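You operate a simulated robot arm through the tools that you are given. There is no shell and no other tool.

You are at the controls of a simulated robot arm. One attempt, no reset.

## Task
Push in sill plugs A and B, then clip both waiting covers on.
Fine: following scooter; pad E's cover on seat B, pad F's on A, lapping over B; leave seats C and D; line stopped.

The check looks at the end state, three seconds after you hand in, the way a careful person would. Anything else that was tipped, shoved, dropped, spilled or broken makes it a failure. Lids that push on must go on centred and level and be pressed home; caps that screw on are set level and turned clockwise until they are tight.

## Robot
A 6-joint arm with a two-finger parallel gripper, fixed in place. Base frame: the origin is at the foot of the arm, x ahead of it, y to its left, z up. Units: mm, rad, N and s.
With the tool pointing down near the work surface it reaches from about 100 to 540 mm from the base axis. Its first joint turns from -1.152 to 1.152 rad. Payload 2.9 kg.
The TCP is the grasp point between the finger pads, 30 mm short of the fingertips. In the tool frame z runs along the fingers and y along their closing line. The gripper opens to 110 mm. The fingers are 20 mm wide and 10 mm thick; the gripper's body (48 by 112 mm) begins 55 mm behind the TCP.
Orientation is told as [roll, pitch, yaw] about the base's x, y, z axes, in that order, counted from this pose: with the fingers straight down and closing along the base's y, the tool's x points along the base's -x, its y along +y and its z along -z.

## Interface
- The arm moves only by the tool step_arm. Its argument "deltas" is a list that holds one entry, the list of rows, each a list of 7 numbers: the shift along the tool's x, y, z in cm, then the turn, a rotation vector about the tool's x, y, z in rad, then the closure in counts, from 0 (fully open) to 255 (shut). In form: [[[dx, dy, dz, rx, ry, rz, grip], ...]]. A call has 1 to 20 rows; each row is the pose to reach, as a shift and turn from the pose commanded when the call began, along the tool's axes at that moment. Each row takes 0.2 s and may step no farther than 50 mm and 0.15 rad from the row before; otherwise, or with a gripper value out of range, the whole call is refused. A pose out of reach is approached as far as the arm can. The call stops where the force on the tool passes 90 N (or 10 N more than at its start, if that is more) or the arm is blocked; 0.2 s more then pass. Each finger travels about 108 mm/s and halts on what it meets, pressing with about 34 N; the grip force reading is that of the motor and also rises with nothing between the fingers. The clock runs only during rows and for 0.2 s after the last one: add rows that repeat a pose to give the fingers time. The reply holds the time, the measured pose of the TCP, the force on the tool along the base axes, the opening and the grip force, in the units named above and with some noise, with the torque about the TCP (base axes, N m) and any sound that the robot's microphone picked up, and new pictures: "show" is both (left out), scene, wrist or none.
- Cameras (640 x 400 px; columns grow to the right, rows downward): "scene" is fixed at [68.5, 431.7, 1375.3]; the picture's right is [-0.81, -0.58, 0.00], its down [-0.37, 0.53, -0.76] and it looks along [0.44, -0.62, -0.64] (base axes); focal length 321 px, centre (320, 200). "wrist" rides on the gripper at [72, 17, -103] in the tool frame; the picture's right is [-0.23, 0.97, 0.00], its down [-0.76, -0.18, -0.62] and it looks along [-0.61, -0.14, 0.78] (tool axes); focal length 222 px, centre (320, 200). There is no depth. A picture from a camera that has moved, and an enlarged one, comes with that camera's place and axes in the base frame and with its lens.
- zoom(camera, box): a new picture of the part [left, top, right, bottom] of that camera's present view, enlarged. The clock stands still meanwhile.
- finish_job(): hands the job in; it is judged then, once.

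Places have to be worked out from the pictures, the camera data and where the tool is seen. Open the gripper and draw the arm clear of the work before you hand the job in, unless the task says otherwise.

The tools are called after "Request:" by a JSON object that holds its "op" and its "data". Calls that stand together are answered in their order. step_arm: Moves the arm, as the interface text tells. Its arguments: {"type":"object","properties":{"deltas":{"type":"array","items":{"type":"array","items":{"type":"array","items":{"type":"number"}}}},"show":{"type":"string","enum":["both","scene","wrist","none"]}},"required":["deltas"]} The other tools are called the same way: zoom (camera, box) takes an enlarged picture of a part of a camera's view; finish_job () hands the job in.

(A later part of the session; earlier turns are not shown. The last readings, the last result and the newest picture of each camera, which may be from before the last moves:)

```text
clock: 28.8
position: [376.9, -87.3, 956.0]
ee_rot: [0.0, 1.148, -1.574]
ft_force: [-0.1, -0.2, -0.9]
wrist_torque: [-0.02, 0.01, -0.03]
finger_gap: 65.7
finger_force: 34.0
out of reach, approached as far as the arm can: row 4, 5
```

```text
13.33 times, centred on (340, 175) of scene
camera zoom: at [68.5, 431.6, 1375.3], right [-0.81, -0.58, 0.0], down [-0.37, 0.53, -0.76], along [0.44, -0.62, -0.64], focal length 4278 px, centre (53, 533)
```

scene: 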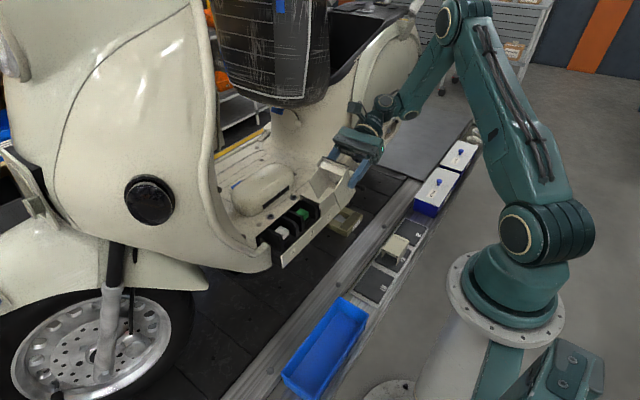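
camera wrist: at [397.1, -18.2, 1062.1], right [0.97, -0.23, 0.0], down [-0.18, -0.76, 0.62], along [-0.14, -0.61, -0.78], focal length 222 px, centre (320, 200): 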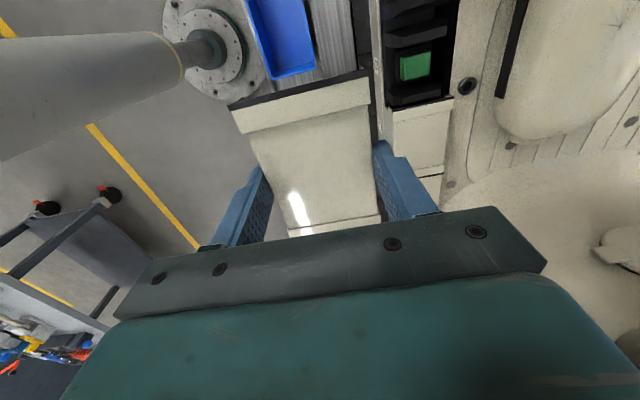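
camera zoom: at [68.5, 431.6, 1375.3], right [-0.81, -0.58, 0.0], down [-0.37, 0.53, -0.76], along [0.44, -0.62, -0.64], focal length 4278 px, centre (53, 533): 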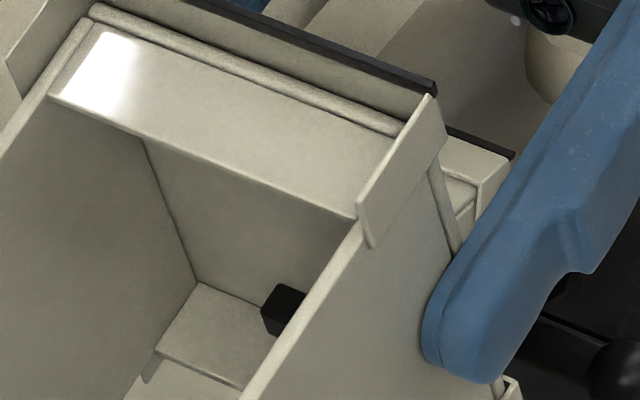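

The flanges overhang the end webs at both ends. I'll level the tool again and compare the heights of the two flanges from the scene camera.

Request:
{"op": "step_arm", "data": {"deltas": [[[0, 0, 0, 0, -0.14, 0, 255], [0, 0, 0, 0, -0.28, 0, 255], [0, 0, 0, 0, -0.42, 0, 255], [0, 0, 0, 0, -0.56, 0, 255], [0, 0, 0, 0, -0.7, 0, 255], [0, 0, 0, 0, -0.84, 0, 255], [0, 0, 0, 0, -0.98, 0, 255], [0, 0, 0, 0, -1.1, 0, 255], [0, 0, 0, 0, -1.15, 0, 255], [0, 0, 0, 0, -1.15, 0, 255]]], "show": "wrist"}}

Request:
{"op": "zoom", "data": {"camera": "scene", "box": [325, 165, 355, 195]}}

Request:
{"op": "zoom", "data": {"camera": "scene", "box": [338, 150, 368, 180]}}

Request:
{"op": "zoom", "data": {"camera": "wrist", "box": [220, 60, 400, 240]}}

```text
clock: 31.0
position: [378.3, -87.2, 957.4]
ee_rot: [0.001, 0.0, -1.57]
ft_force: [-0.9, -0.2, -0.8]
wrist_torque: [0.02, -0.01, 0.03]
finger_gap: 65.4
finger_force: 34.4
camera wrist: at [393.6, -14.0, 1059.0], right [0.97, -0.23, 0.0], down [-0.18, -0.76, 0.62], along [-0.14, -0.61, -0.78], focal length 222 px, centre (320, 200)
```

wrist: 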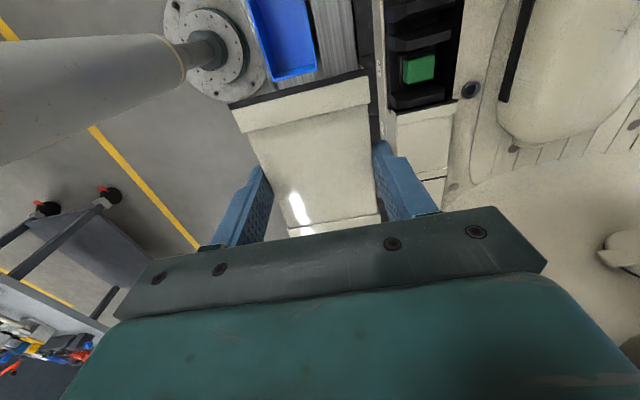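

```text
13.33 times, centred on (340, 180) of scene
camera zoom: at [68.5, 431.7, 1375.3], right [-0.81, -0.58, 0.0], down [-0.37, 0.53, -0.76], along [0.44, -0.62, -0.64], focal length 4278 px, centre (53, 467)
```

zoom: 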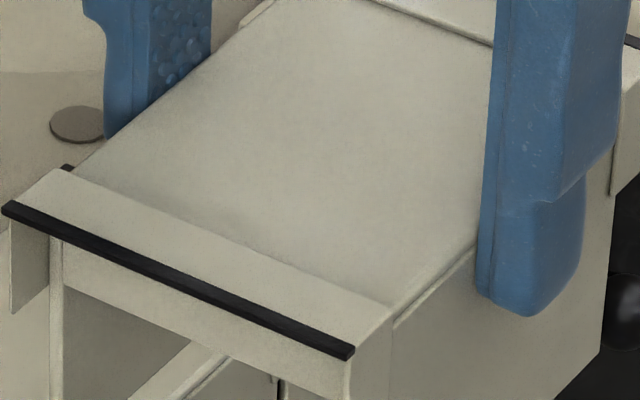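

```text
13.33 times, centred on (353, 165) of scene
camera zoom: at [68.5, 431.7, 1375.3], right [-0.81, -0.58, 0.0], down [-0.37, 0.53, -0.76], along [0.44, -0.62, -0.64], focal length 4278 px, centre (-120, 667)
```

zoom: 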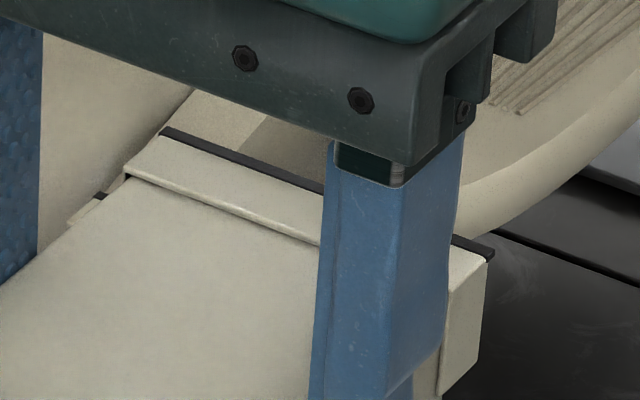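

```text
2.22 times, centred on (310, 150) of wrist
camera zoom: at [393.6, -14.0, 1059.0], right [0.97, -0.23, 0.0], down [-0.18, -0.76, 0.62], along [-0.14, -0.61, -0.78], focal length 494 px, centre (342, 311)
```

zoom: 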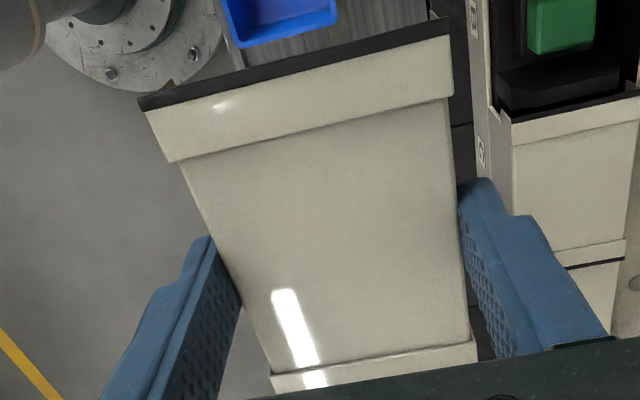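

The tool is level again and the cover sits square in the grip, its centre within 1 mm of the TCP. I'll carry it over seat B (495, −80) and stop with its bottom edge about 30 mm above C's top.

Request:
{"op": "step_arm", "data": {"deltas": [[[0.15, 2.5, 0.3, 0, 0, 0, 255], [0.3, 5.5, 1.0, 0, 0, 0, 255], [0.45, 8.5, 2.5, 0, 0, 0, 255], [0.6, 11.0, 4.3, 0, 0, 0, 255], [0.64, 11.84, 5.6, 0, 0, 0, 255], [0.64, 11.84, 5.6, 0, 0, 0, 255]]], "show": "both"}}

Request:
{"op": "zoom", "data": {"camera": "scene", "box": [265, 150, 365, 250]}}

Request:
{"op": "zoom", "data": {"camera": "wrist", "box": [200, 30, 440, 230]}}

```text
clock: 32.4
position: [496.0, -80.8, 901.2]
ee_rot: [0.001, 0.0, -1.57]
ft_force: [0.5, 0.1, -1.4]
wrist_torque: [0.02, 0.01, 0.01]
finger_gap: 65.3
finger_force: 33.9
camera wrist: at [512.2, -7.8, 1002.8], right [0.97, -0.23, 0.0], down [-0.18, -0.76, 0.62], along [-0.14, -0.61, -0.78], focal length 222 px, centre (320, 200)
```

scene: 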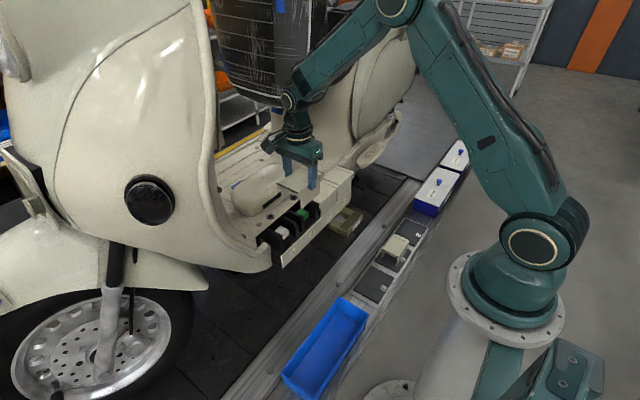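
wrist: 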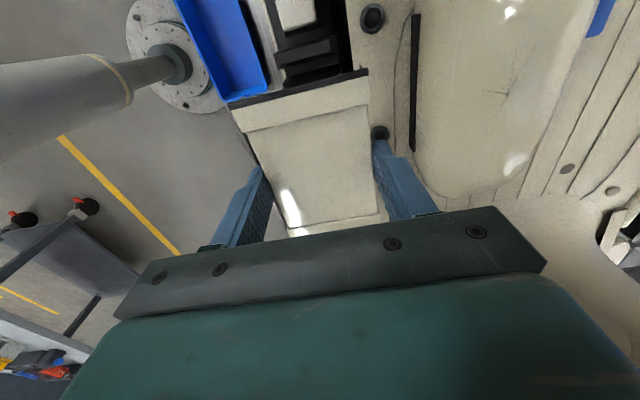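

```text
4.00 times, centred on (315, 200) of scene
camera zoom: at [68.5, 431.6, 1375.3], right [-0.81, -0.58, 0.0], down [-0.37, 0.53, -0.76], along [0.44, -0.62, -0.64], focal length 1283 px, centre (340, 200)
```

zoom: 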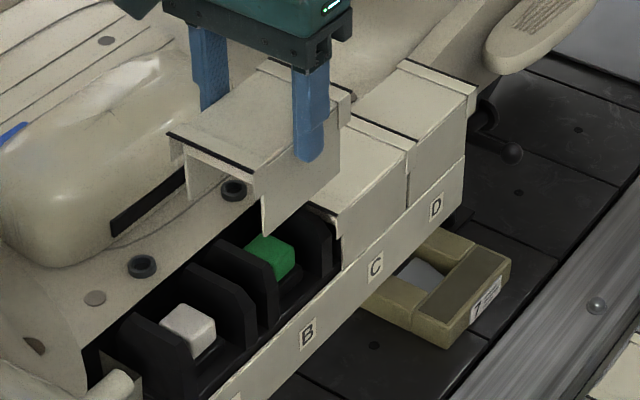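

```text
2.00 times, centred on (320, 130) of wrist
camera zoom: at [512.2, -7.8, 1002.8], right [0.97, -0.23, 0.0], down [-0.18, -0.76, 0.62], along [-0.14, -0.61, -0.78], focal length 444 px, centre (320, 340)
```

zoom: 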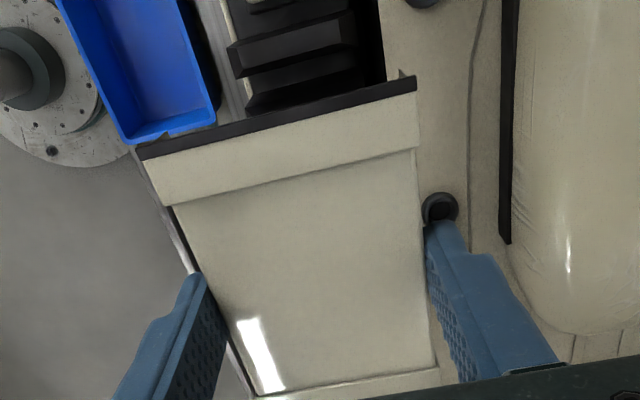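

The cover is positioned over seat B. I'll lower until its bottom edge is just above C's flange height (z≈799) and check the gap to C.

Request:
{"op": "step_arm", "data": {"deltas": [[[0, 0, 1.2, 0, 0, 0, 255], [0, 0, 2.2, 0, 0, 0, 255], [0, 0, 2.8, 0, 0, 0, 255], [0, 0, 2.8, 0, 0, 0, 255]]], "show": "wrist"}}

Request:
{"op": "zoom", "data": {"camera": "scene", "box": [280, 170, 340, 230]}}

Request:
{"op": "zoom", "data": {"camera": "scene", "box": [305, 180, 335, 210]}}

Request:
{"op": "zoom", "data": {"camera": "wrist", "box": [220, 60, 420, 230]}}

```text
clock: 33.4
position: [494.4, -80.8, 872.1]
ee_rot: [0.001, 0.001, -1.571]
ft_force: [-0.1, -0.1, -1.5]
wrist_torque: [0.02, -0.03, 0.0]
finger_gap: 65.6
finger_force: 33.8
camera wrist: at [511.5, -7.8, 974.7], right [0.97, -0.23, 0.0], down [-0.18, -0.76, 0.62], along [-0.14, -0.61, -0.78], focal length 222 px, centre (320, 200)
```

wrist: 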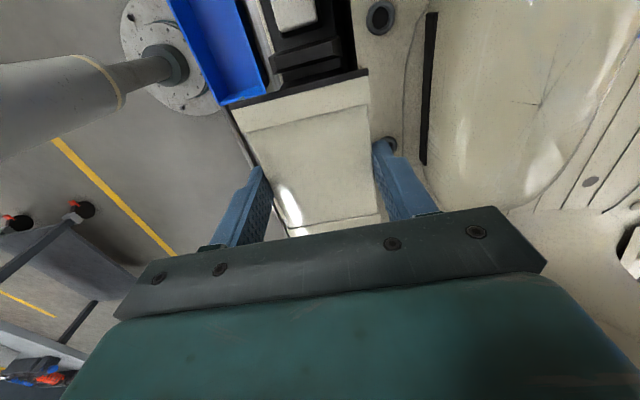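

```text
6.67 times, centred on (310, 200) of scene
camera zoom: at [68.5, 431.6, 1375.3], right [-0.81, -0.58, 0.0], down [-0.37, 0.53, -0.76], along [0.44, -0.62, -0.64], focal length 2139 px, centre (387, 200)
```

zoom: 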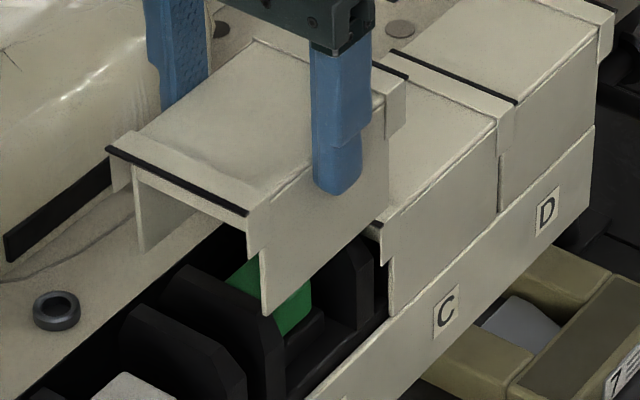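

```text
13.33 times, centred on (320, 195) of scene
camera zoom: at [68.5, 431.6, 1375.3], right [-0.81, -0.58, 0.0], down [-0.37, 0.53, -0.76], along [0.44, -0.62, -0.64], focal length 4278 px, centre (320, 267)
```

zoom: 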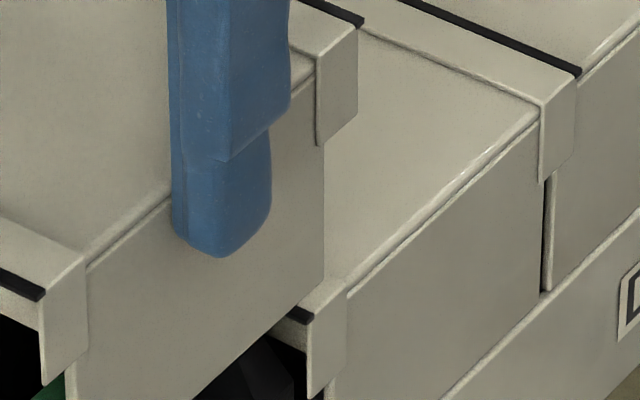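

```text
2.35 times, centred on (320, 145) of wrist
camera zoom: at [511.5, -7.8, 974.7], right [0.97, -0.23, 0.0], down [-0.18, -0.76, 0.62], along [-0.14, -0.61, -0.78], focal length 523 px, centre (320, 329)
```

zoom: 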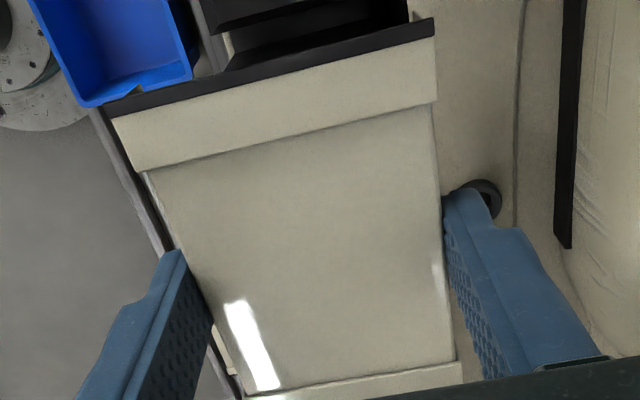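

E's wall end appears to line up over C's +y flange. Before going lower, I'll compare both flange corners of E and the C junction at maximum enlargement.

Request:
{"op": "zoom", "data": {"camera": "scene", "box": [311, 178, 331, 198]}}

Request:
{"op": "zoom", "data": {"camera": "scene", "box": [291, 192, 311, 212]}}

Request:
{"op": "zoom", "data": {"camera": "scene", "box": [312, 194, 328, 210]}}

Request:
{"op": "zoom", "data": {"camera": "wrist", "box": [220, 60, 300, 140]}}

Request:
{"op": "zoom", "data": {"camera": "wrist", "box": [300, 55, 400, 155]}}

```text
16.00 times, centred on (321, 188) of scene
camera zoom: at [68.5, 431.6, 1375.3], right [-0.81, -0.58, 0.0], down [-0.37, 0.53, -0.76], along [0.44, -0.62, -0.64], focal length 5133 px, centre (304, 392)
```

zoom: 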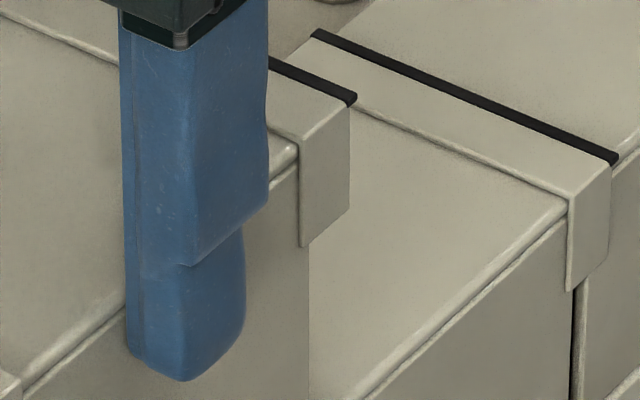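

```text
16.00 times, centred on (301, 202) of scene
camera zoom: at [68.5, 431.6, 1375.3], right [-0.81, -0.58, 0.0], down [-0.37, 0.53, -0.76], along [0.44, -0.62, -0.64], focal length 5133 px, centre (624, 168)
```

zoom: 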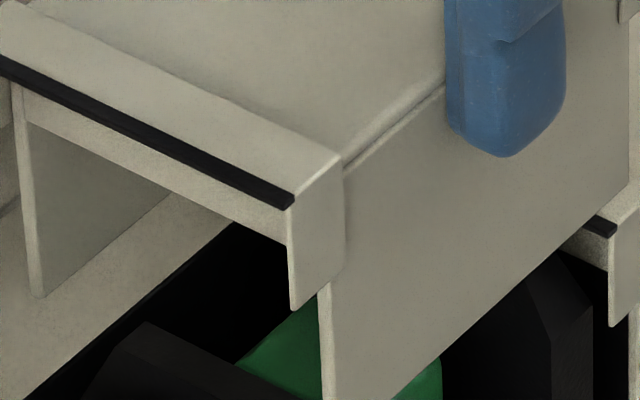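

```text
16.00 times, centred on (320, 202) of scene
camera zoom: at [68.5, 431.6, 1375.3], right [-0.81, -0.58, 0.0], down [-0.37, 0.53, -0.76], along [0.44, -0.62, -0.64], focal length 5133 px, centre (320, 168)
```

zoom: 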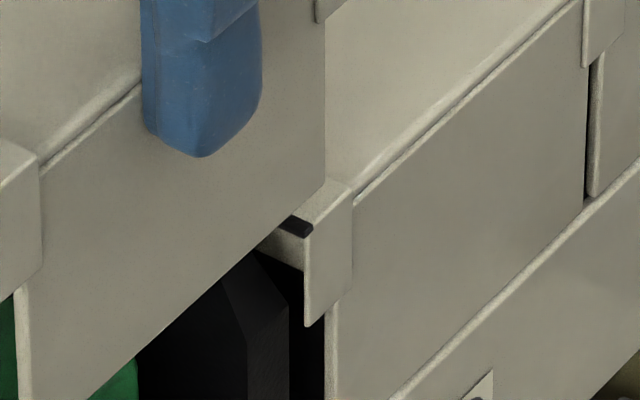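

```text
5.00 times, centred on (260, 100) of wrist
camera zoom: at [511.5, -7.8, 974.7], right [0.97, -0.23, 0.0], down [-0.18, -0.76, 0.62], along [-0.14, -0.61, -0.78], focal length 1111 px, centre (620, 700)
```

zoom: 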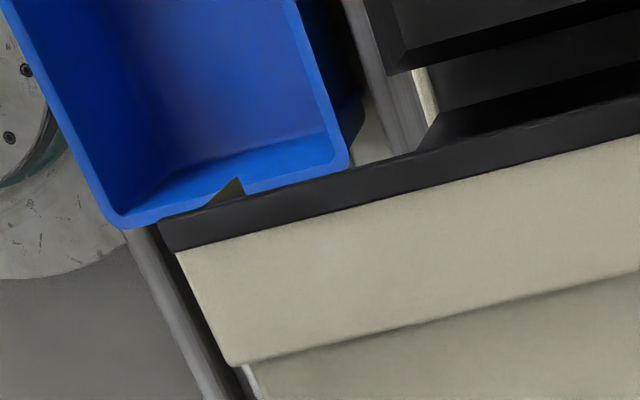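

```text
4.00 times, centred on (350, 105) of wrist
camera zoom: at [511.5, -7.8, 974.7], right [0.97, -0.23, 0.0], down [-0.18, -0.76, 0.62], along [-0.14, -0.61, -0.78], focal length 888 px, centre (200, 580)
```

zoom: 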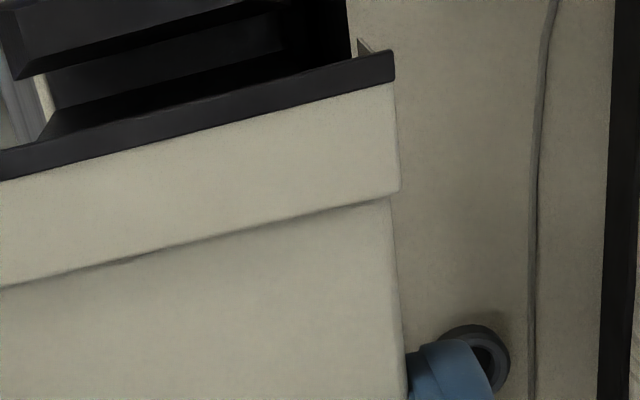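

E's wall end overlaps C's flange tip by a few mm in y, so I'll probe gently: lower 8 mm and read the force before going any further.

Request:
{"op": "step_arm", "data": {"deltas": [[[0, 0, 0.2, 0, 0, 0, 255], [0, 0, 0.4, 0, 0, 0, 255], [0, 0, 0.6, 0, 0, 0, 255], [0, 0, 0.8, 0, 0, 0, 255]]], "show": "none"}}

Request:
{"op": "zoom", "data": {"camera": "scene", "box": [312, 194, 328, 210]}}

Request:
{"op": "zoom", "data": {"camera": "scene", "box": [285, 180, 335, 230]}}

```text
clock: 34.4
position: [493.9, -80.6, 863.7]
ee_rot: [-0.002, 0.0, -1.57]
ft_force: [0.6, -0.7, -1.5]
wrist_torque: [-0.02, 0.01, 0.0]
finger_gap: 65.4
finger_force: 34.2
```

```text
16.00 times, centred on (320, 202) of scene
camera zoom: at [68.5, 431.6, 1375.3], right [-0.81, -0.58, 0.0], down [-0.37, 0.53, -0.76], along [0.44, -0.62, -0.64], focal length 5133 px, centre (320, 168)
```

zoom: 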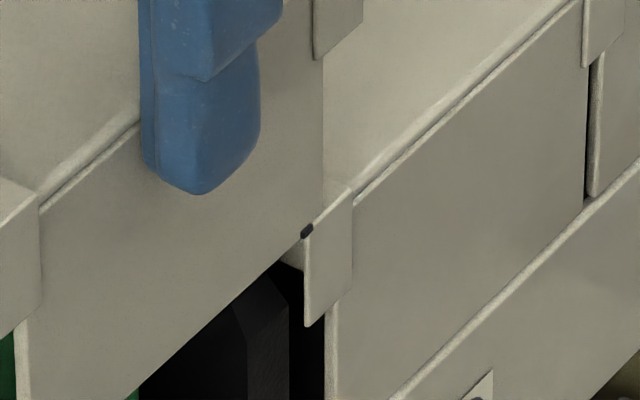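

```text
8.00 times, centred on (310, 205) of scene
camera zoom: at [68.5, 431.6, 1375.3], right [-0.81, -0.58, 0.0], down [-0.37, 0.53, -0.76], along [0.44, -0.62, -0.64], focal length 2567 px, centre (400, 160)
```

zoom: 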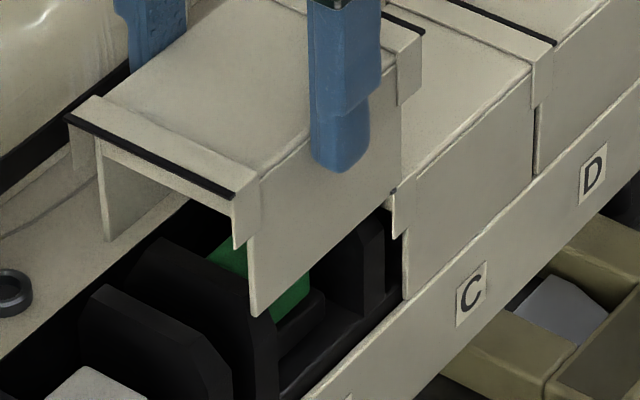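

No contact force yet, and E's wall is passing just inside C's hook. I'll keep probing downward in small steps.

Request:
{"op": "step_arm", "data": {"deltas": [[[0, 0, 0.1, 0, 0, 0, 255], [0, 0, 0.2, 0, 0, 0, 255], [0, 0, 0.3, 0, 0, 0, 255], [0, 0, 0.4, 0, 0, 0, 255]]], "show": "none"}}

Request:
{"op": "zoom", "data": {"camera": "scene", "box": [312, 194, 328, 210]}}

Request:
{"op": "zoom", "data": {"camera": "scene", "box": [285, 180, 335, 230]}}

```text
clock: 35.4
position: [496.2, -80.5, 860.7]
ee_rot: [0.0, 0.001, -1.572]
ft_force: [0.5, -1.0, -0.1]
wrist_torque: [0.0, -0.02, 0.02]
finger_gap: 65.2
finger_force: 34.3
```

```text
16.00 times, centred on (320, 202) of scene
camera zoom: at [68.5, 431.6, 1375.3], right [-0.81, -0.58, 0.0], down [-0.37, 0.53, -0.76], along [0.44, -0.62, -0.64], focal length 5133 px, centre (320, 168)
```

zoom: 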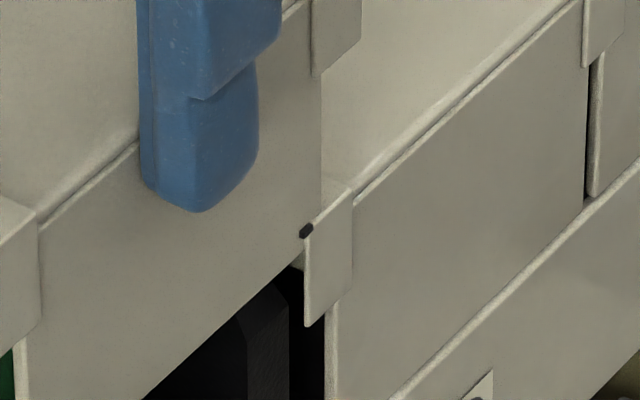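

```text
8.00 times, centred on (310, 205) of scene
camera zoom: at [68.5, 431.6, 1375.3], right [-0.81, -0.58, 0.0], down [-0.37, 0.53, -0.76], along [0.44, -0.62, -0.64], focal length 2567 px, centre (400, 160)
```

zoom: 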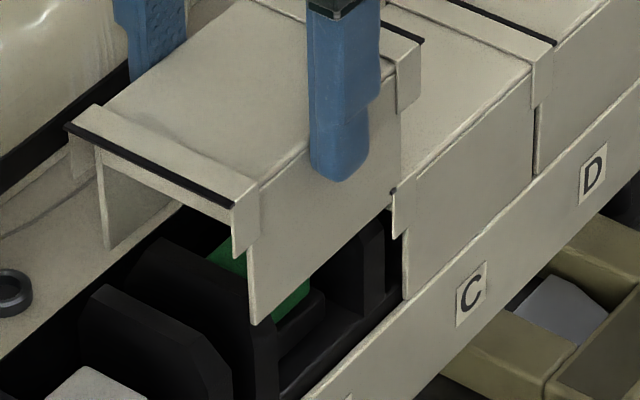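

Still almost no force (about 1 N change). I'll lower another 4 mm and watch again.

Request:
{"op": "step_arm", "data": {"deltas": [[[0, 0, 0.1, 0, 0, 0, 255], [0, 0, 0.2, 0, 0, 0, 255], [0, 0, 0.3, 0, 0, 0, 255], [0, 0, 0.4, 0, 0, 0, 255]]], "show": "wrist"}}

Request:
{"op": "zoom", "data": {"camera": "scene", "box": [305, 185, 335, 215]}}

Request:
{"op": "zoom", "data": {"camera": "scene", "box": [270, 170, 350, 250]}}

```text
clock: 36.4
position: [495.9, -80.3, 854.7]
ee_rot: [0.001, 0.0, -1.572]
ft_force: [0.0, -0.4, -0.1]
wrist_torque: [0.01, -0.01, -0.02]
finger_gap: 65.7
finger_force: 33.9
camera wrist: at [512.1, -7.4, 958.7], right [0.97, -0.23, 0.0], down [-0.18, -0.76, 0.62], along [-0.14, -0.61, -0.78], focal length 222 px, centre (320, 200)
```

wrist: 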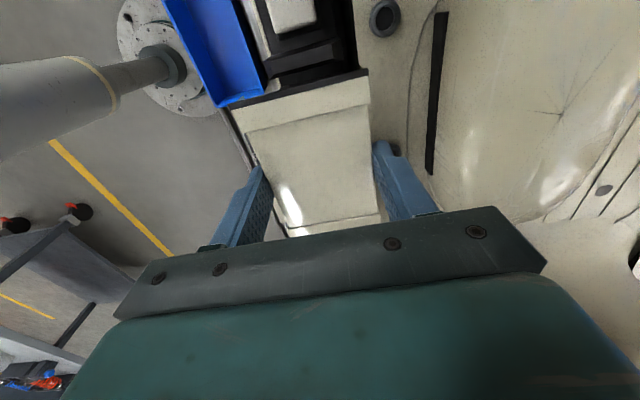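

```text
13.33 times, centred on (320, 200) of scene
camera zoom: at [68.5, 431.6, 1375.3], right [-0.81, -0.58, 0.0], down [-0.37, 0.53, -0.76], along [0.44, -0.62, -0.64], focal length 4278 px, centre (320, 200)
```

zoom: 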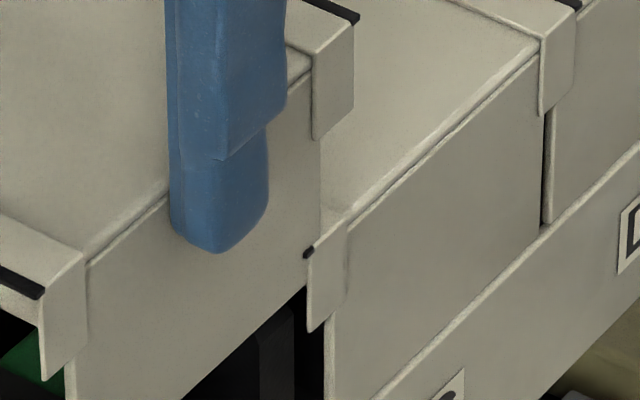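

```text
5.00 times, centred on (310, 210) of scene
camera zoom: at [68.5, 431.6, 1375.3], right [-0.81, -0.58, 0.0], down [-0.37, 0.53, -0.76], along [0.44, -0.62, -0.64], focal length 1604 px, centre (370, 150)
```

zoom: 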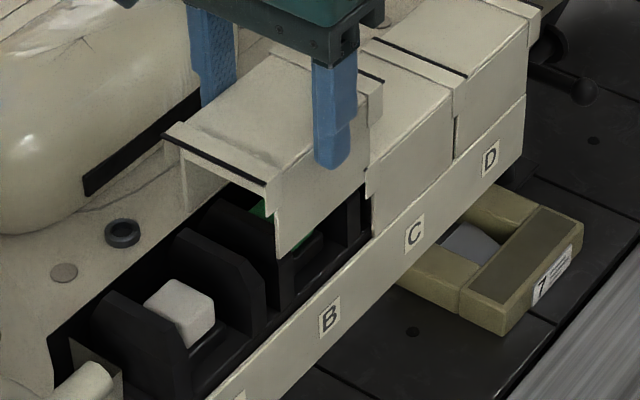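

E passes C's flange with no reaction, so that overlap is not obstructing. I'll continue down toward the rib chamfers, 15 mm more.

Request:
{"op": "step_arm", "data": {"deltas": [[[0, 0, 0.3, 0, 0, 0, 255], [0, 0, 0.6, 0, 0, 0, 255], [0, 0, 0.9, 0, 0, 0, 255], [0, 0, 1.2, 0, 0, 0, 255], [0, 0, 1.5, 0, 0, 0, 255]]], "show": "none"}}

Request:
{"op": "zoom", "data": {"camera": "scene", "box": [275, 180, 335, 240]}}

Request:
{"op": "zoom", "data": {"camera": "wrist", "box": [220, 60, 420, 230]}}

```text
clock: 37.6
position: [495.6, -79.5, 841.1]
ee_rot: [0.0, 0.001, -1.572]
ft_force: [-0.5, -0.5, 0.0]
wrist_torque: [-0.01, 0.04, 0.01]
finger_gap: 65.2
finger_force: 34.9
```

```text
6.67 times, centred on (305, 210) of scene
camera zoom: at [68.5, 431.6, 1375.3], right [-0.81, -0.58, 0.0], down [-0.37, 0.53, -0.76], along [0.44, -0.62, -0.64], focal length 2139 px, centre (420, 133)
```

zoom: 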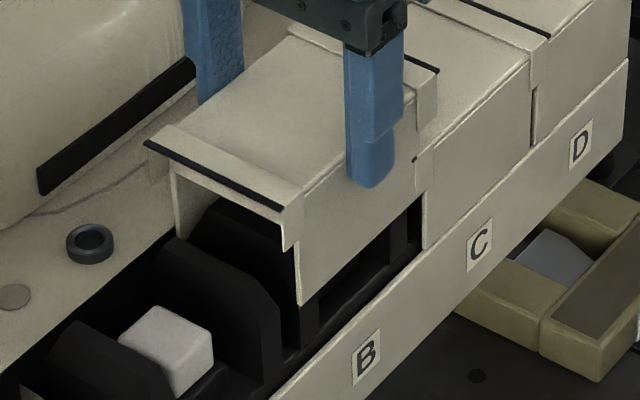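

```text
2.35 times, centred on (320, 145) of wrist
camera zoom: at [512.0, -7.5, 943.8], right [0.97, -0.23, 0.0], down [-0.18, -0.76, 0.62], along [-0.14, -0.61, -0.78], focal length 523 px, centre (320, 329)
```

zoom: 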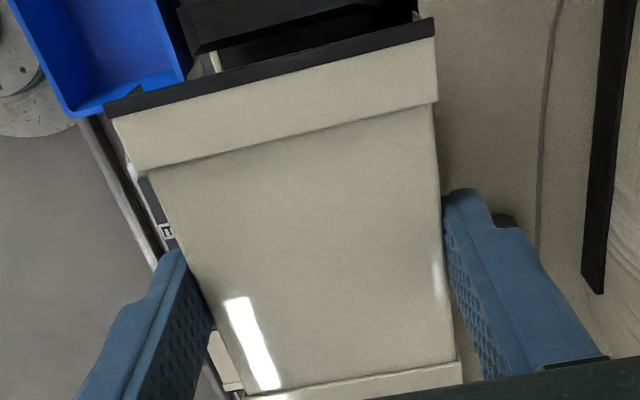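

Still free, 0 N. I'll continue in 3 mm rows to about z=826, where the walls should begin to engage the ribs.

Request:
{"op": "step_arm", "data": {"deltas": [[[0, 0, 0.3, 0, 0, 0, 255], [0, 0, 0.6, 0, 0, 0, 255], [0, 0, 0.9, 0, 0, 0, 255], [0, 0, 1.2, 0, 0, 0, 255], [0, 0, 1.5, 0, 0, 0, 255]]], "show": "none"}}

Request:
{"op": "zoom", "data": {"camera": "scene", "box": [275, 180, 335, 240]}}

Request:
{"op": "zoom", "data": {"camera": "scene", "box": [305, 180, 335, 210]}}

```text
clock: 38.8
position: [496.2, -80.9, 825.9]
ee_rot: [0.0, 0.0, -1.571]
ft_force: [0.2, 0.5, -0.4]
wrist_torque: [0.0, 0.01, 0.01]
finger_gap: 65.5
finger_force: 34.1
```

```text
6.67 times, centred on (305, 210) of scene
camera zoom: at [68.5, 431.6, 1375.3], right [-0.81, -0.58, 0.0], down [-0.37, 0.53, -0.76], along [0.44, -0.62, -0.64], focal length 2139 px, centre (420, 133)
```

zoom: 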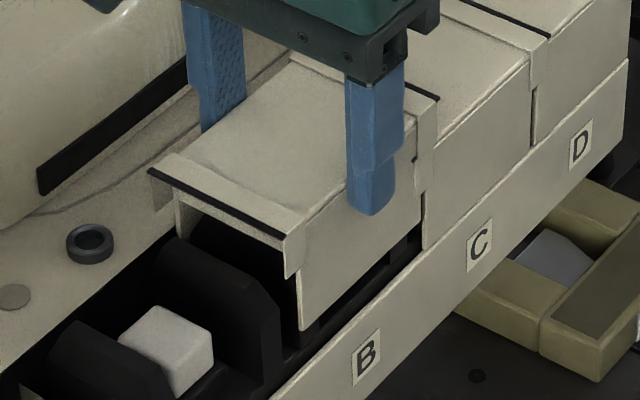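

```text
13.33 times, centred on (320, 195) of scene
camera zoom: at [68.5, 431.6, 1375.3], right [-0.81, -0.58, 0.0], down [-0.37, 0.53, -0.76], along [0.44, -0.62, -0.64], focal length 4278 px, centre (320, 267)
```

zoom: 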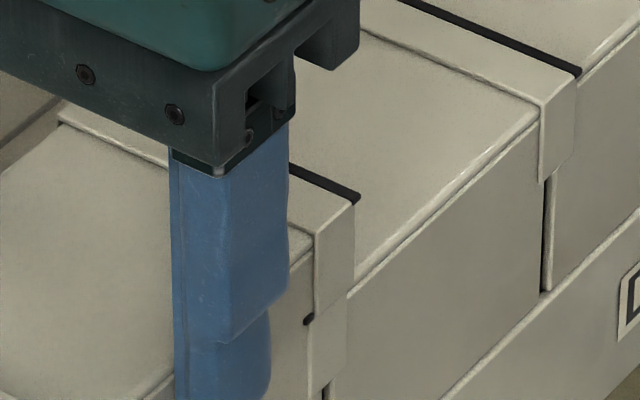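

No force yet and the planes line up well with C. I'll continue down 10 mm in 2 mm rows.

Request:
{"op": "step_arm", "data": {"deltas": [[[0, 0, 0.2, 0, 0, 0, 255], [0, 0, 0.4, 0, 0, 0, 255], [0, 0, 0.6, 0, 0, 0, 255], [0, 0, 0.8, 0, 0, 0, 255], [0, 0, 1.0, 0, 0, 0, 255]]], "show": "none"}}

Request:
{"op": "zoom", "data": {"camera": "scene", "box": [275, 180, 335, 240]}}

Request:
{"op": "zoom", "data": {"camera": "scene", "box": [305, 180, 335, 210]}}

```text
clock: 40.0
position: [495.6, -80.4, 815.8]
ee_rot: [-0.004, 0.001, -1.572]
ft_force: [-0.2, -0.5, -0.6]
wrist_torque: [0.04, 0.02, -0.03]
finger_gap: 65.4
finger_force: 34.2
```

```text
6.67 times, centred on (305, 210) of scene
camera zoom: at [68.5, 431.6, 1375.3], right [-0.81, -0.58, 0.0], down [-0.37, 0.53, -0.76], along [0.44, -0.62, -0.64], focal length 2139 px, centre (420, 133)
```

zoom: 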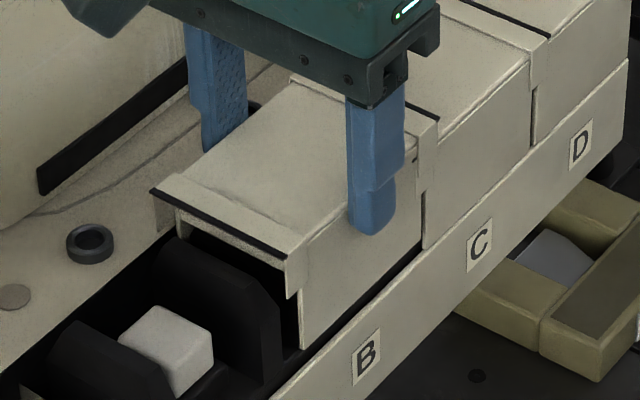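

```text
13.33 times, centred on (320, 195) of scene
camera zoom: at [68.5, 431.6, 1375.3], right [-0.81, -0.58, 0.0], down [-0.37, 0.53, -0.76], along [0.44, -0.62, -0.64], focal length 4278 px, centre (320, 267)
```

zoom: 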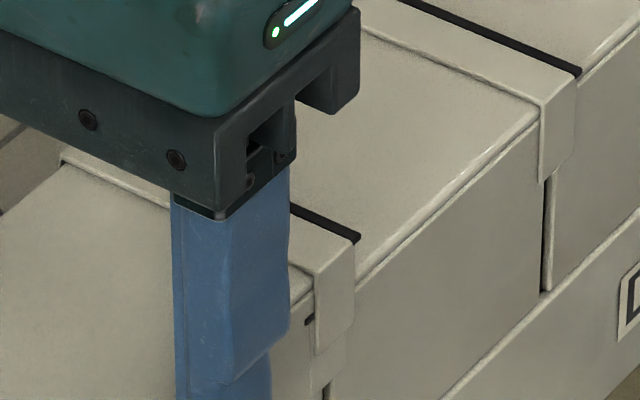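

Contact should come in the last centimetre. I'll lower 6 mm in 1 mm rows.

Request:
{"op": "step_arm", "data": {"deltas": [[[0, 0, 0.1, 0, 0, 0, 255], [0, 0, 0.2, 0, 0, 0, 255], [0, 0, 0.3, 0, 0, 0, 255], [0, 0, 0.4, 0, 0, 0, 255], [0, 0, 0.5, 0, 0, 0, 255], [0, 0, 0.6, 0, 0, 0, 255]]], "show": "none"}}

Request:
{"op": "zoom", "data": {"camera": "scene", "box": [305, 180, 335, 210]}}

Request:
{"op": "zoom", "data": {"camera": "wrist", "box": [220, 60, 420, 230]}}

```text
clock: 41.4
position: [495.3, -80.4, 811.9]
ee_rot: [0.0, 0.0, -1.571]
ft_force: [0.3, 0.4, -0.2]
wrist_torque: [0.0, 0.01, 0.0]
finger_gap: 65.3
finger_force: 33.9
```

```text
13.33 times, centred on (320, 195) of scene
camera zoom: at [68.5, 431.6, 1375.3], right [-0.81, -0.58, 0.0], down [-0.37, 0.53, -0.76], along [0.44, -0.62, -0.64], focal length 4278 px, centre (320, 267)
```

zoom: 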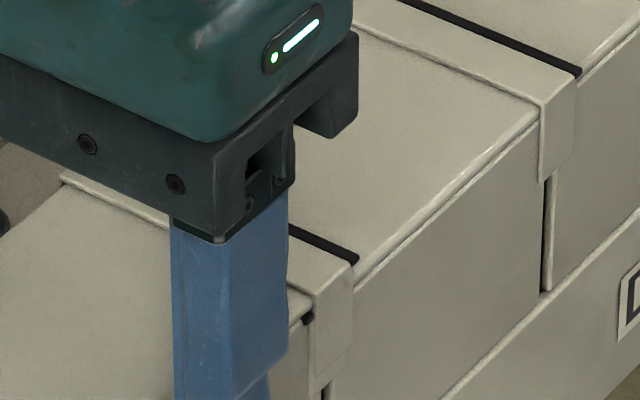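

```text
2.35 times, centred on (320, 145) of wrist
camera zoom: at [512.1, -7.5, 912.6], right [0.97, -0.23, 0.0], down [-0.18, -0.76, 0.62], along [-0.14, -0.61, -0.78], focal length 523 px, centre (320, 329)
```

zoom: 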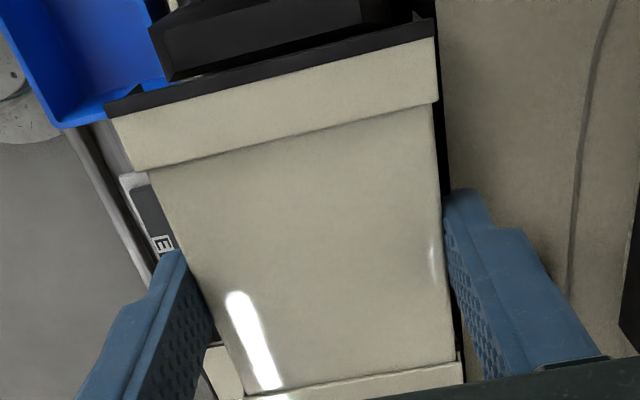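

About 5 mm remain and there is still no load. I'll continue in 1 mm rows and watch for seating force.

Request:
{"op": "step_arm", "data": {"deltas": [[[0, 0, 0.1, 0, 0, 0, 255], [0, 0, 0.2, 0, 0, 0, 255], [0, 0, 0.3, 0, 0, 0, 255]]], "show": "none"}}

Request:
{"op": "zoom", "data": {"camera": "scene", "box": [305, 185, 335, 215]}}

Request:
{"op": "zoom", "data": {"camera": "scene", "box": [275, 190, 335, 250]}}

```text
clock: 42.2
position: [496.3, -80.0, 808.2]
ee_rot: [0.001, 0.0, -1.571]
ft_force: [-0.4, 0.2, -1.3]
wrist_torque: [-0.01, -0.01, -0.04]
finger_gap: 65.5
finger_force: 34.0
```

```text
13.33 times, centred on (320, 200) of scene
camera zoom: at [68.5, 431.6, 1375.3], right [-0.81, -0.58, 0.0], down [-0.37, 0.53, -0.76], along [0.44, -0.62, -0.64], focal length 4278 px, centre (320, 200)
```

zoom: 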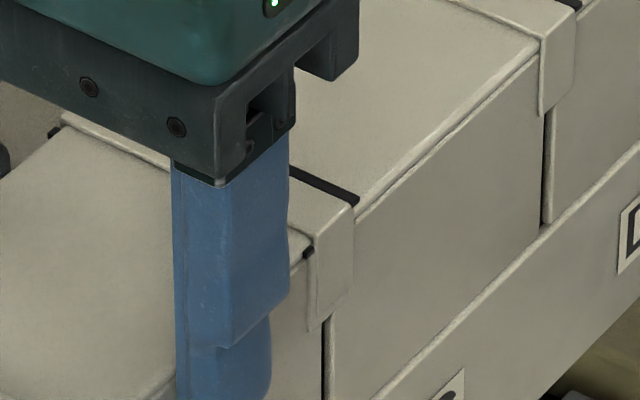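

```text
6.67 times, centred on (305, 220) of scene
camera zoom: at [68.5, 431.6, 1375.3], right [-0.81, -0.58, 0.0], down [-0.37, 0.53, -0.76], along [0.44, -0.62, -0.64], focal length 2139 px, centre (420, 67)
```

zoom: 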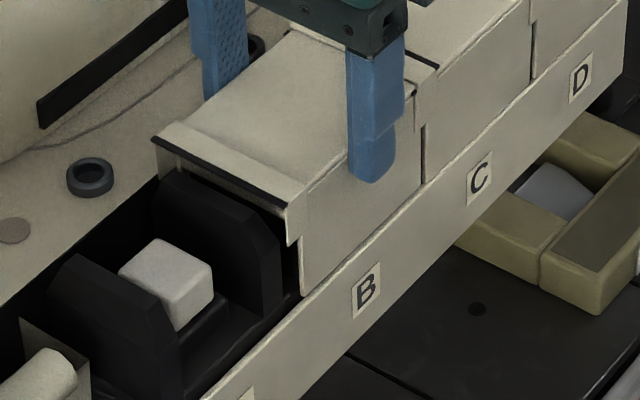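

E looks nearly level with C but there is no seating force yet. I'll go on another 3 mm carefully, as the fingertips stay above the floor.

Request:
{"op": "step_arm", "data": {"deltas": [[[0, 0, 0.1, 0, 0, 0, 255], [0, 0, 0.2, 0, 0, 0, 255], [0, 0, 0.3, 0, 0, 0, 255]]], "show": "wrist"}}

Request:
{"op": "zoom", "data": {"camera": "scene", "box": [305, 185, 335, 215]}}

Request:
{"op": "zoom", "data": {"camera": "scene", "box": [275, 190, 335, 250]}}

```text
clock: 43.0
position: [495.3, -80.4, 804.8]
ee_rot: [0.0, 0.0, -1.57]
ft_force: [-0.3, 1.0, -0.4]
wrist_torque: [-0.01, -0.02, 0.0]
finger_gap: 65.2
finger_force: 34.1
camera wrist: at [512.0, -7.7, 906.8], right [0.97, -0.23, 0.0], down [-0.18, -0.76, 0.62], along [-0.14, -0.61, -0.78], focal length 222 px, centre (320, 200)
```

wrist: 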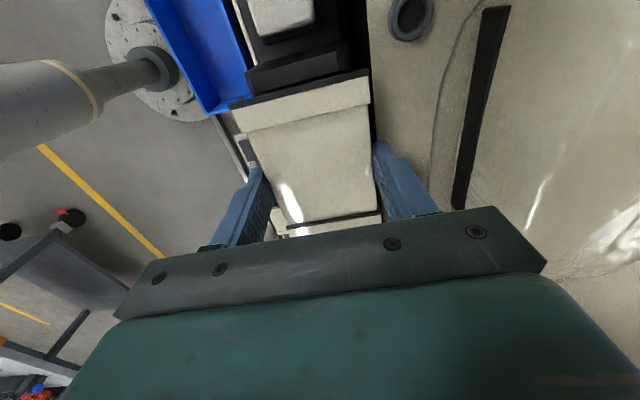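

```text
13.33 times, centred on (320, 200) of scene
camera zoom: at [68.5, 431.7, 1375.3], right [-0.81, -0.58, 0.0], down [-0.37, 0.53, -0.76], along [0.44, -0.62, -0.64], focal length 4278 px, centre (320, 200)
```

zoom: 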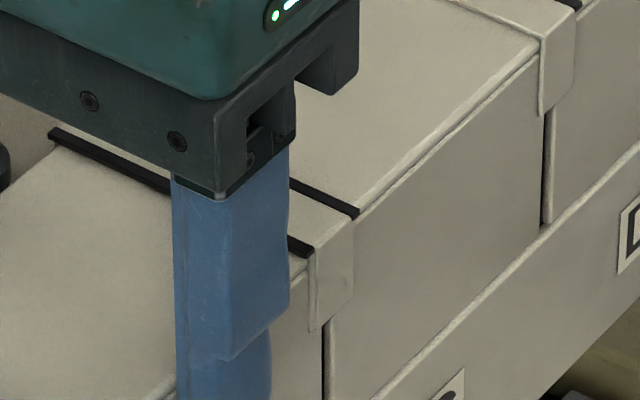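

```text
6.67 times, centred on (305, 220) of scene
camera zoom: at [68.5, 431.7, 1375.3], right [-0.81, -0.58, 0.0], down [-0.37, 0.53, -0.76], along [0.44, -0.62, -0.64], focal length 2139 px, centre (420, 67)
```

zoom: 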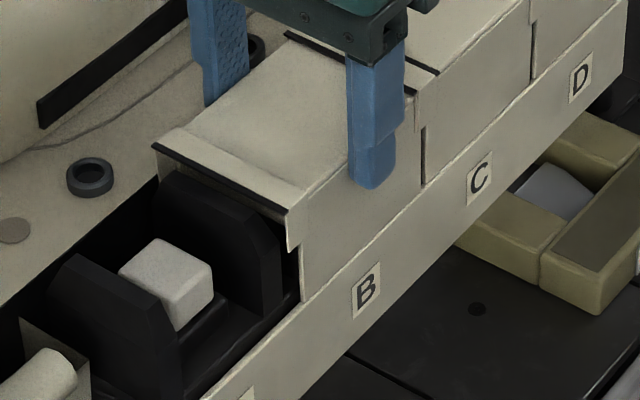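

C's seal strip is starting to show level with E's top, so E is almost at C's height with no clip force yet. I'll enlarge the junction to compare levels exactly.

Request:
{"op": "zoom", "data": {"camera": "scene", "box": [312, 190, 332, 210]}}

Request:
{"op": "zoom", "data": {"camera": "scene", "box": [285, 205, 315, 235]}}

Request:
{"op": "zoom", "data": {"camera": "wrist", "box": [270, 170, 390, 240]}}

Request:
{"op": "zoom", "data": {"camera": "wrist", "box": [220, 60, 400, 150]}}

```text
16.00 times, centred on (322, 200) of scene
camera zoom: at [68.5, 431.7, 1375.3], right [-0.81, -0.58, 0.0], down [-0.37, 0.53, -0.76], along [0.44, -0.62, -0.64], focal length 5133 px, centre (288, 200)
```

zoom: 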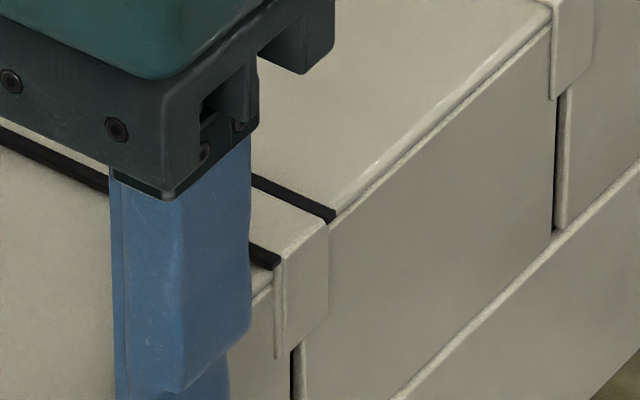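

```text
13.33 times, centred on (300, 220) of scene
camera zoom: at [68.5, 431.7, 1375.3], right [-0.81, -0.58, 0.0], down [-0.37, 0.53, -0.76], along [0.44, -0.62, -0.64], focal length 4278 px, centre (587, -67)
```

zoom: 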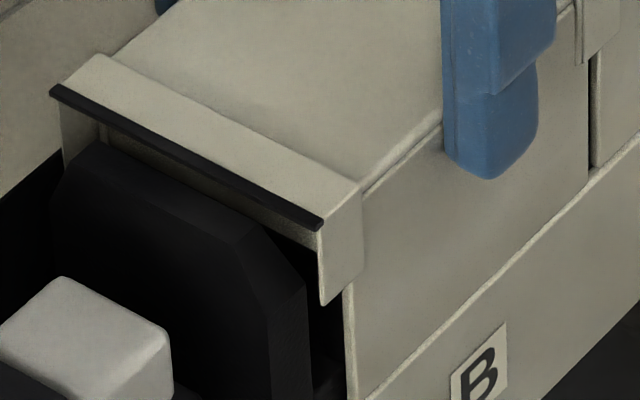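

```text
5.33 times, centred on (330, 205) of wrist
camera zoom: at [512.0, -7.7, 906.8], right [0.97, -0.23, 0.0], down [-0.18, -0.76, 0.62], along [-0.14, -0.61, -0.78], focal length 1185 px, centre (267, 173)
```

zoom: 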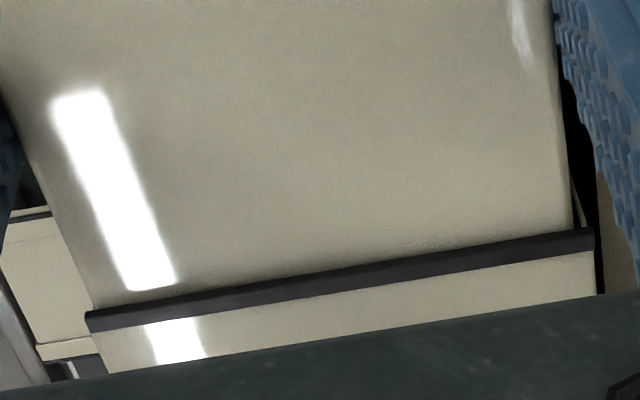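

```text
3.56 times, centred on (310, 105) of wrist
camera zoom: at [512.0, -7.7, 906.8], right [0.97, -0.23, 0.0], down [-0.18, -0.76, 0.62], along [-0.14, -0.61, -0.78], focal length 790 px, centre (356, 538)
```

zoom: 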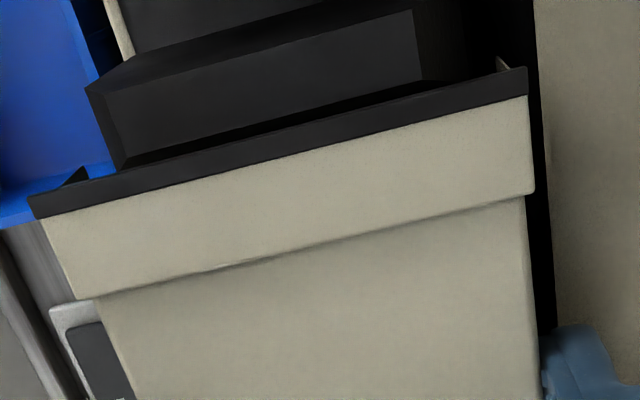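

I'll compare with the reference C/D junction at the same magnification.

Request:
{"op": "zoom", "data": {"camera": "scene", "box": [328, 178, 348, 198]}}

Request:
{"op": "zoom", "data": {"camera": "scene", "box": [314, 196, 330, 212]}}

Request:
{"op": "zoom", "data": {"camera": "scene", "box": [300, 208, 320, 228]}}

```text
16.00 times, centred on (338, 188) of scene
camera zoom: at [68.5, 431.7, 1375.3], right [-0.81, -0.58, 0.0], down [-0.37, 0.53, -0.76], along [0.44, -0.62, -0.64], focal length 5133 px, centre (32, 392)
```

zoom: 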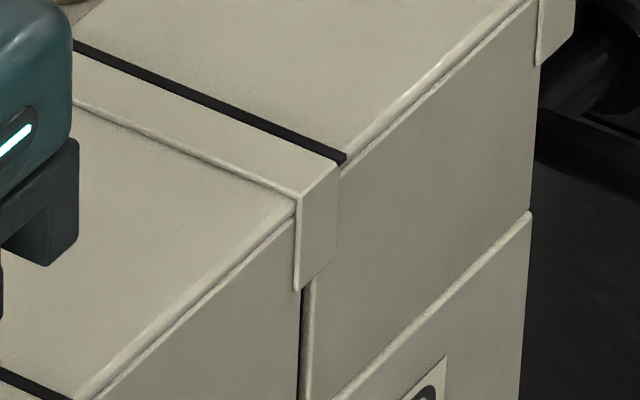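

```text
16.00 times, centred on (322, 204) of scene
camera zoom: at [68.5, 431.7, 1375.3], right [-0.81, -0.58, 0.0], down [-0.37, 0.53, -0.76], along [0.44, -0.62, -0.64], focal length 5133 px, centre (288, 136)
```

zoom: 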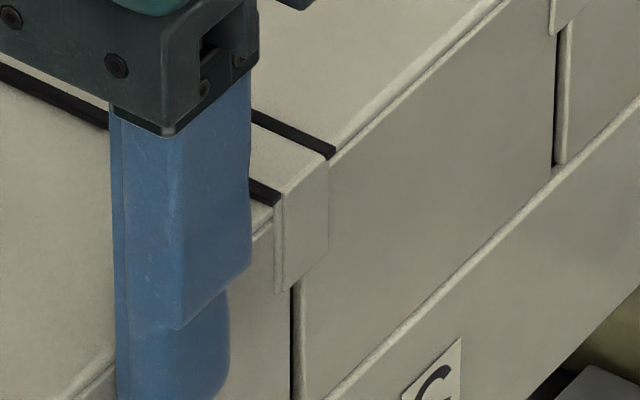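

```text
16.00 times, centred on (310, 218) of scene
camera zoom: at [68.5, 431.7, 1375.3], right [-0.81, -0.58, 0.0], down [-0.37, 0.53, -0.76], along [0.44, -0.62, -0.64], focal length 5133 px, centre (480, -88)
```

zoom: 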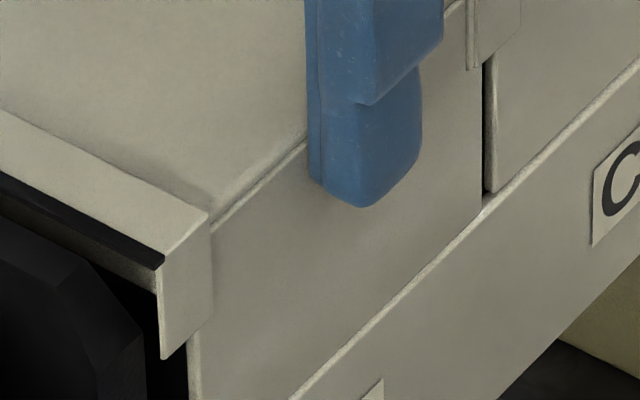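

No clear level difference can be read. I'll keep lowering 1 mm at a time, with the fingertips still about 4–5 mm above the floor, until seating force appears.

Request:
{"op": "step_arm", "data": {"deltas": [[[0, 0, 0.05, 0, 0, 0, 255], [0, 0, 0.1, 0, 0, 0, 255], [0, 0, 0.1, 0, 0, 0, 255]]], "show": "none"}}

```text
clock: 43.8
position: [496.3, -80.2, 804.5]
ee_rot: [0.0, 0.0, -1.572]
ft_force: [-5.4, 1.4, 15.3]
wrist_torque: [-0.21, 0.14, -0.09]
finger_gap: 65.5
finger_force: 34.1
```

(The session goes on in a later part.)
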